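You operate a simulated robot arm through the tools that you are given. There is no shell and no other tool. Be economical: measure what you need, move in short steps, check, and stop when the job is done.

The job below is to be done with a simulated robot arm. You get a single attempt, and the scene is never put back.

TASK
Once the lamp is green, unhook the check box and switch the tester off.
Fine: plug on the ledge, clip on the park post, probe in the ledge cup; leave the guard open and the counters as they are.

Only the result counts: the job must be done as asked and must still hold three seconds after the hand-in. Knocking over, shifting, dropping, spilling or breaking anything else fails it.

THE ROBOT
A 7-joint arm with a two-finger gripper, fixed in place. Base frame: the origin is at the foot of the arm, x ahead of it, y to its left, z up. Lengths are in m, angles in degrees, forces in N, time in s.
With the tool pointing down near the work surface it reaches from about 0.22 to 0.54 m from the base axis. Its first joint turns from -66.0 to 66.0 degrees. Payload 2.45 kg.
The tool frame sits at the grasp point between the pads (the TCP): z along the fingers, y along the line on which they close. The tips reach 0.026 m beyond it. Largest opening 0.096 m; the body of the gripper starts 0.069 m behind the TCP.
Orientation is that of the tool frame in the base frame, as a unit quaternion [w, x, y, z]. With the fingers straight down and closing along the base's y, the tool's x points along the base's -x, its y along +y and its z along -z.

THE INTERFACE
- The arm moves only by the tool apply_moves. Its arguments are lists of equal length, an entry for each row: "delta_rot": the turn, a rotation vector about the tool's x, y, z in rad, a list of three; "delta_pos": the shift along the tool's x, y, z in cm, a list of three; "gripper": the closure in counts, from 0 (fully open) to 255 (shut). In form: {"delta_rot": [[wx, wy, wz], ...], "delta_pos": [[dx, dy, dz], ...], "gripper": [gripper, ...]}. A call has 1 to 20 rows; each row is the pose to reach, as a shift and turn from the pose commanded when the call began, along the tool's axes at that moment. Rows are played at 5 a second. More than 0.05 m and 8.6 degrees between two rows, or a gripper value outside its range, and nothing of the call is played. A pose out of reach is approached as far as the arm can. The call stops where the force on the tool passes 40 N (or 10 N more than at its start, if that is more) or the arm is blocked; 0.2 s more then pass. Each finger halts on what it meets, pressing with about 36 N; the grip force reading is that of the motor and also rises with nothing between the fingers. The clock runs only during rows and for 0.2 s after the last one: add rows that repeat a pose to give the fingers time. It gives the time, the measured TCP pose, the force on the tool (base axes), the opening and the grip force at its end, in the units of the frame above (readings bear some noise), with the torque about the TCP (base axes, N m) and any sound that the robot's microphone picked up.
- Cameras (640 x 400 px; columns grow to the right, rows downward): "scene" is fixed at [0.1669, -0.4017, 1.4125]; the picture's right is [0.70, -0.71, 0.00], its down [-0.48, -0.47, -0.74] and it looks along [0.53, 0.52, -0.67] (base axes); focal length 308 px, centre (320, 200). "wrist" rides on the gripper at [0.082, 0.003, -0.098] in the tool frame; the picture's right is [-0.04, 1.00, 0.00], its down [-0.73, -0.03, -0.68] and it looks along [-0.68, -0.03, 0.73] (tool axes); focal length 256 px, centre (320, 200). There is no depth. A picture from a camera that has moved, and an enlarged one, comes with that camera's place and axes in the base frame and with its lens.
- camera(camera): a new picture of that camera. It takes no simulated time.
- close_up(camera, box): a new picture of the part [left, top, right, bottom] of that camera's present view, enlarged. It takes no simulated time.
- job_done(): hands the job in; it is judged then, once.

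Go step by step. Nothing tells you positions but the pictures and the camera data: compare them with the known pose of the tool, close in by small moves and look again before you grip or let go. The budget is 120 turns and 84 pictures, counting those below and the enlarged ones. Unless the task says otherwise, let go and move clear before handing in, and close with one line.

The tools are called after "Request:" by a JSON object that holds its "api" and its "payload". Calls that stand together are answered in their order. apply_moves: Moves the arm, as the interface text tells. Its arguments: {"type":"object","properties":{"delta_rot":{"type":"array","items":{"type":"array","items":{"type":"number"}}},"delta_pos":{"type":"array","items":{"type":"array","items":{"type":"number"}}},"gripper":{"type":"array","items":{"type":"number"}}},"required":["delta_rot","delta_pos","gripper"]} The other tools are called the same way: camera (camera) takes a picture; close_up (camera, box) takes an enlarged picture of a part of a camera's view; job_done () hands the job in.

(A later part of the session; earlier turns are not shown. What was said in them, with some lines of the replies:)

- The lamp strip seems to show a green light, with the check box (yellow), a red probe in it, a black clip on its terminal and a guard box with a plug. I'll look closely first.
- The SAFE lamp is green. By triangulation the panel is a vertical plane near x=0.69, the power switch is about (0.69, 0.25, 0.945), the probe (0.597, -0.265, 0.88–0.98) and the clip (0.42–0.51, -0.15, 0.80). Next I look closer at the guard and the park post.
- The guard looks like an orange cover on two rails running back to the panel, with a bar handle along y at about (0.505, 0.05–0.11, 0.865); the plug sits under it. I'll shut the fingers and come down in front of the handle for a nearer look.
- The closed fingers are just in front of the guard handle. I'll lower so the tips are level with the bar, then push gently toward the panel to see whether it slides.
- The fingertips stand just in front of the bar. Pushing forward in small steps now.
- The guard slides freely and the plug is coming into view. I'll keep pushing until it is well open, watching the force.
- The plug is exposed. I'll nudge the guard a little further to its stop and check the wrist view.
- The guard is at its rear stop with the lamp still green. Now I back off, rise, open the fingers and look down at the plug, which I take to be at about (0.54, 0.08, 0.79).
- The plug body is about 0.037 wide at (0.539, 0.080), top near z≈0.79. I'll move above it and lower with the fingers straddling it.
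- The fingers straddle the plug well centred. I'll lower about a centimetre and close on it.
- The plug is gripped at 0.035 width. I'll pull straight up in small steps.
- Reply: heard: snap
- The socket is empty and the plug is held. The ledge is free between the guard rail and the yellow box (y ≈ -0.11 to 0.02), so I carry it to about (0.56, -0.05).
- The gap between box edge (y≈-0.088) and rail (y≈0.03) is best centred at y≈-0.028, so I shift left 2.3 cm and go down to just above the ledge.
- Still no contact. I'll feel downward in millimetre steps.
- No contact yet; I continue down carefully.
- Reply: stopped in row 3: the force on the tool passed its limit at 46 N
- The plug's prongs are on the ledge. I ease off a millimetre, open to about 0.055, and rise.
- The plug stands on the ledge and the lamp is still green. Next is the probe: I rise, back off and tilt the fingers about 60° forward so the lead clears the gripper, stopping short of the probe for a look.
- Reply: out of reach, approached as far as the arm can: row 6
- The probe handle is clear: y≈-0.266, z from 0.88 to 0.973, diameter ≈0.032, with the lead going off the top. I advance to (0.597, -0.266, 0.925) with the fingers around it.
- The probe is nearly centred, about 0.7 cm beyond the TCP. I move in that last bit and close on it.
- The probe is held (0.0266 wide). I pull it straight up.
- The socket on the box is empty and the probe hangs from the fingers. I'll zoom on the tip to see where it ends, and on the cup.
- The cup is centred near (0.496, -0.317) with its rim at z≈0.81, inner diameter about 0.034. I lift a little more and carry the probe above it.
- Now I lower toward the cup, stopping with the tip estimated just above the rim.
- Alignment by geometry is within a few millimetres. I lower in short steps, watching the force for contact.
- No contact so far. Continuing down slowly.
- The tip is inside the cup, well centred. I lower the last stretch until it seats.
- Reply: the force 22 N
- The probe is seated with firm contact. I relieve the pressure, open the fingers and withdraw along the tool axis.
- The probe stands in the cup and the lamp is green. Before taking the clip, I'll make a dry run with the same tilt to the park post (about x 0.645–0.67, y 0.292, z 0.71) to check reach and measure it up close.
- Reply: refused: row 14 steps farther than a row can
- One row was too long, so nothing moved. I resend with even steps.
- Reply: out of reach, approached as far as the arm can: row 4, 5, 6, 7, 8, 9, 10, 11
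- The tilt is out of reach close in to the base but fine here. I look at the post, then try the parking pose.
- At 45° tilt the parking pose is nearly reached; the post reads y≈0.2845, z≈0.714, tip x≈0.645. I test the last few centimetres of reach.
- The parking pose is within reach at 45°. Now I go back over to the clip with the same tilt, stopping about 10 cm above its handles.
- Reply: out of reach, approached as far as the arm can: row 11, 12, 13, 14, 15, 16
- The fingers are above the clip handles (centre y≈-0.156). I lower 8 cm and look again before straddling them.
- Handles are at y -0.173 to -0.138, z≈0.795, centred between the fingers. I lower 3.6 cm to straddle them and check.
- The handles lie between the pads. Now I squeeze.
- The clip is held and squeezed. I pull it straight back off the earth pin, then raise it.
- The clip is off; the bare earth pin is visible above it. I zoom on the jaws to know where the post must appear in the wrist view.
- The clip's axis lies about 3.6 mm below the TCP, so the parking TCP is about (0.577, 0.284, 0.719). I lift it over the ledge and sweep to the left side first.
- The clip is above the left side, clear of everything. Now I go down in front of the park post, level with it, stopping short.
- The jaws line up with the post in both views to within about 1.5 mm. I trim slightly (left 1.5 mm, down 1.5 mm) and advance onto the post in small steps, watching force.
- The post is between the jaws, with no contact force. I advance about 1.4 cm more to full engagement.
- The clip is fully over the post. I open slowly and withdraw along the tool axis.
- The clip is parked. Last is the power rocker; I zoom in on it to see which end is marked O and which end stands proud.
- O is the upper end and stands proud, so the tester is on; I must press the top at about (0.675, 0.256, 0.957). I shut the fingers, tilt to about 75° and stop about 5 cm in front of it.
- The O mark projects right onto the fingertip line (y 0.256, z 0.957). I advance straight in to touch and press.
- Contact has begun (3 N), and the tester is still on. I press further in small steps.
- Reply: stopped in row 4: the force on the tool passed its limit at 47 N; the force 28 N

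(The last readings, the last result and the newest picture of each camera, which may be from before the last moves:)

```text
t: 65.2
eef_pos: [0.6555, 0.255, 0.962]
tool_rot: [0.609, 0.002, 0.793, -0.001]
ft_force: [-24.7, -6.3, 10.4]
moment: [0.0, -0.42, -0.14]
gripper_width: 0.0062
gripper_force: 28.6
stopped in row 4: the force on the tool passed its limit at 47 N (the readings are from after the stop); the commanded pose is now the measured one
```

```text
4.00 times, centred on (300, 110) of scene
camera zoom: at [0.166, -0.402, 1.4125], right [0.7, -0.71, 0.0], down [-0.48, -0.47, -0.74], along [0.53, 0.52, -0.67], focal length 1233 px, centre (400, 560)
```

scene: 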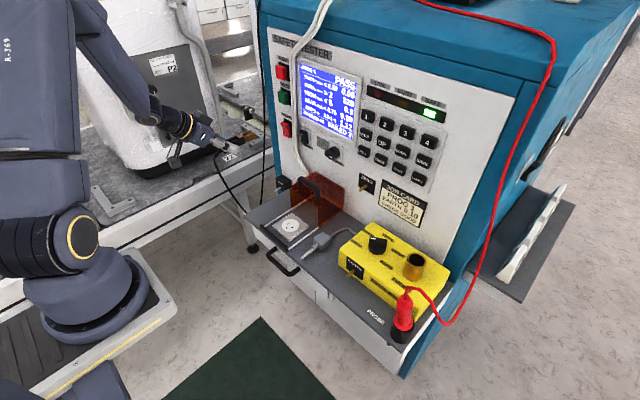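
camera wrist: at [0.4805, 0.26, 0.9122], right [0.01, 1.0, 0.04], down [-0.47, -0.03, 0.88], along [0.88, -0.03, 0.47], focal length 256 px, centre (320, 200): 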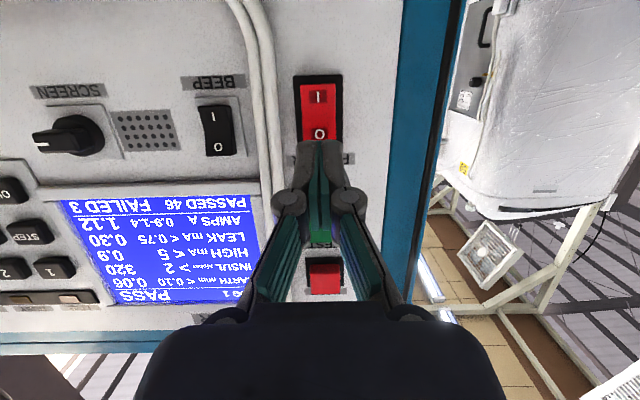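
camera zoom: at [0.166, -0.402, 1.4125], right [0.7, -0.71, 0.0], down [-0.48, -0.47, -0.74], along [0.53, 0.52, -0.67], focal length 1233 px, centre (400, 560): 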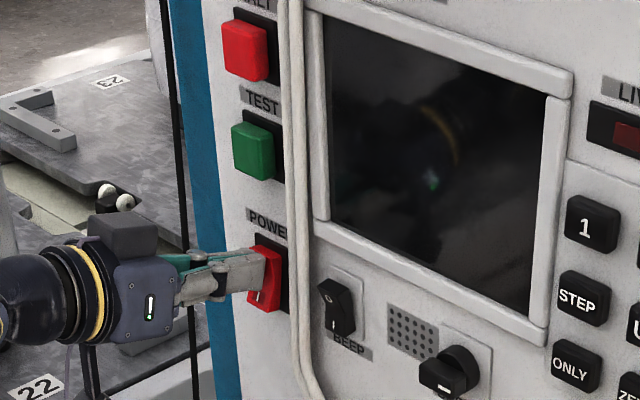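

The screen has gone dark, so the tester is off. I withdraw straight back and check everything.

Request:
{"api": "apply_moves", "payload": {"delta_rot": [[0, 0, 0], [0, 0, 0], [0, 0, 0], [0, 0, 0], [0, 0, 0], [0, 0, 0]], "delta_pos": [[0.5, 0, -1.9], [1.2, 0, -4.8], [1.7, 0, -9], [1.5, 0, -13.5], [0, 0, -17], [0, 0, -17]], "gripper": [255, 255, 255, 255, 255, 255]}}

Request:
{"api": "camera", "payload": {"camera": "scene"}}

Request:
{"api": "close_up", "payload": {"camera": "scene", "box": [230, 90, 330, 220]}}

Request:
{"api": "close_up", "payload": {"camera": "scene", "box": [240, 200, 450, 360]}}

```text
t: 66.6
eef_pos: [0.4912, 0.2551, 1.008]
tool_rot: [0.608, 0.0, 0.794, 0.0]
ft_force: [-0.3, 1.1, -0.7]
moment: [0.0, 0.02, -0.02]
gripper_width: 0.0001
gripper_force: 28.9
```

```text
5 pictures are left
```

scene: 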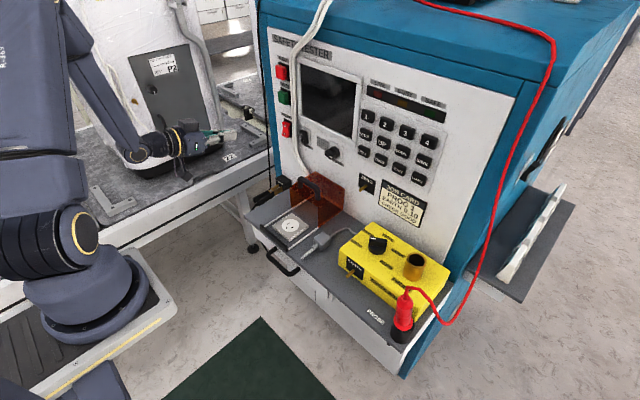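

```text
3.08 times, centred on (280, 155) of scene
camera zoom: at [0.1669, -0.4017, 1.4125], right [0.7, -0.71, 0.0], down [-0.48, -0.47, -0.74], along [0.53, 0.52, -0.67], focal length 948 px, centre (443, 338)
```

zoom: 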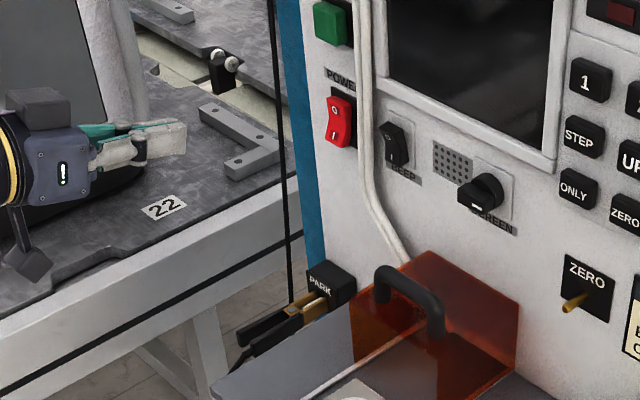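

```text
2.50 times, centred on (345, 280) of scene
camera zoom: at [0.1669, -0.4017, 1.4125], right [0.7, -0.71, 0.0], down [-0.48, -0.47, -0.74], along [0.53, 0.52, -0.67], focal length 771 px, centre (258, 0)
```

zoom: 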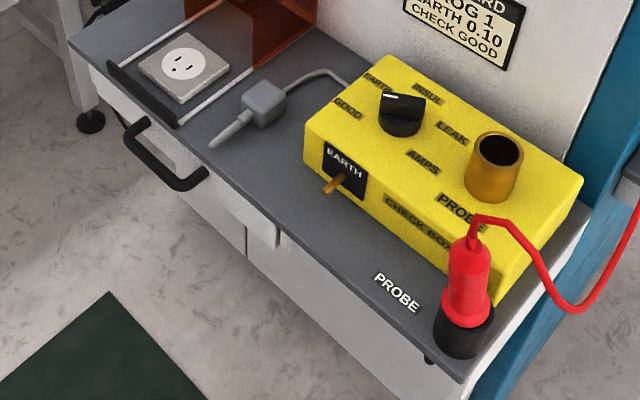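

The plug is on the ledge, the clip on the park post, the probe in the cup and the guard open. The tester is off with its screen dark, and the arm is clear, so I hand in.

Request:
{"api": "job_done", "payload": {}}

```text
The job is handed in.
```

With the lamp green, I unhooked the check box (plug on the ledge, clip on the park post, probe in the ledge cup), left the guard open, pressed no counter keys and switched the tester off.
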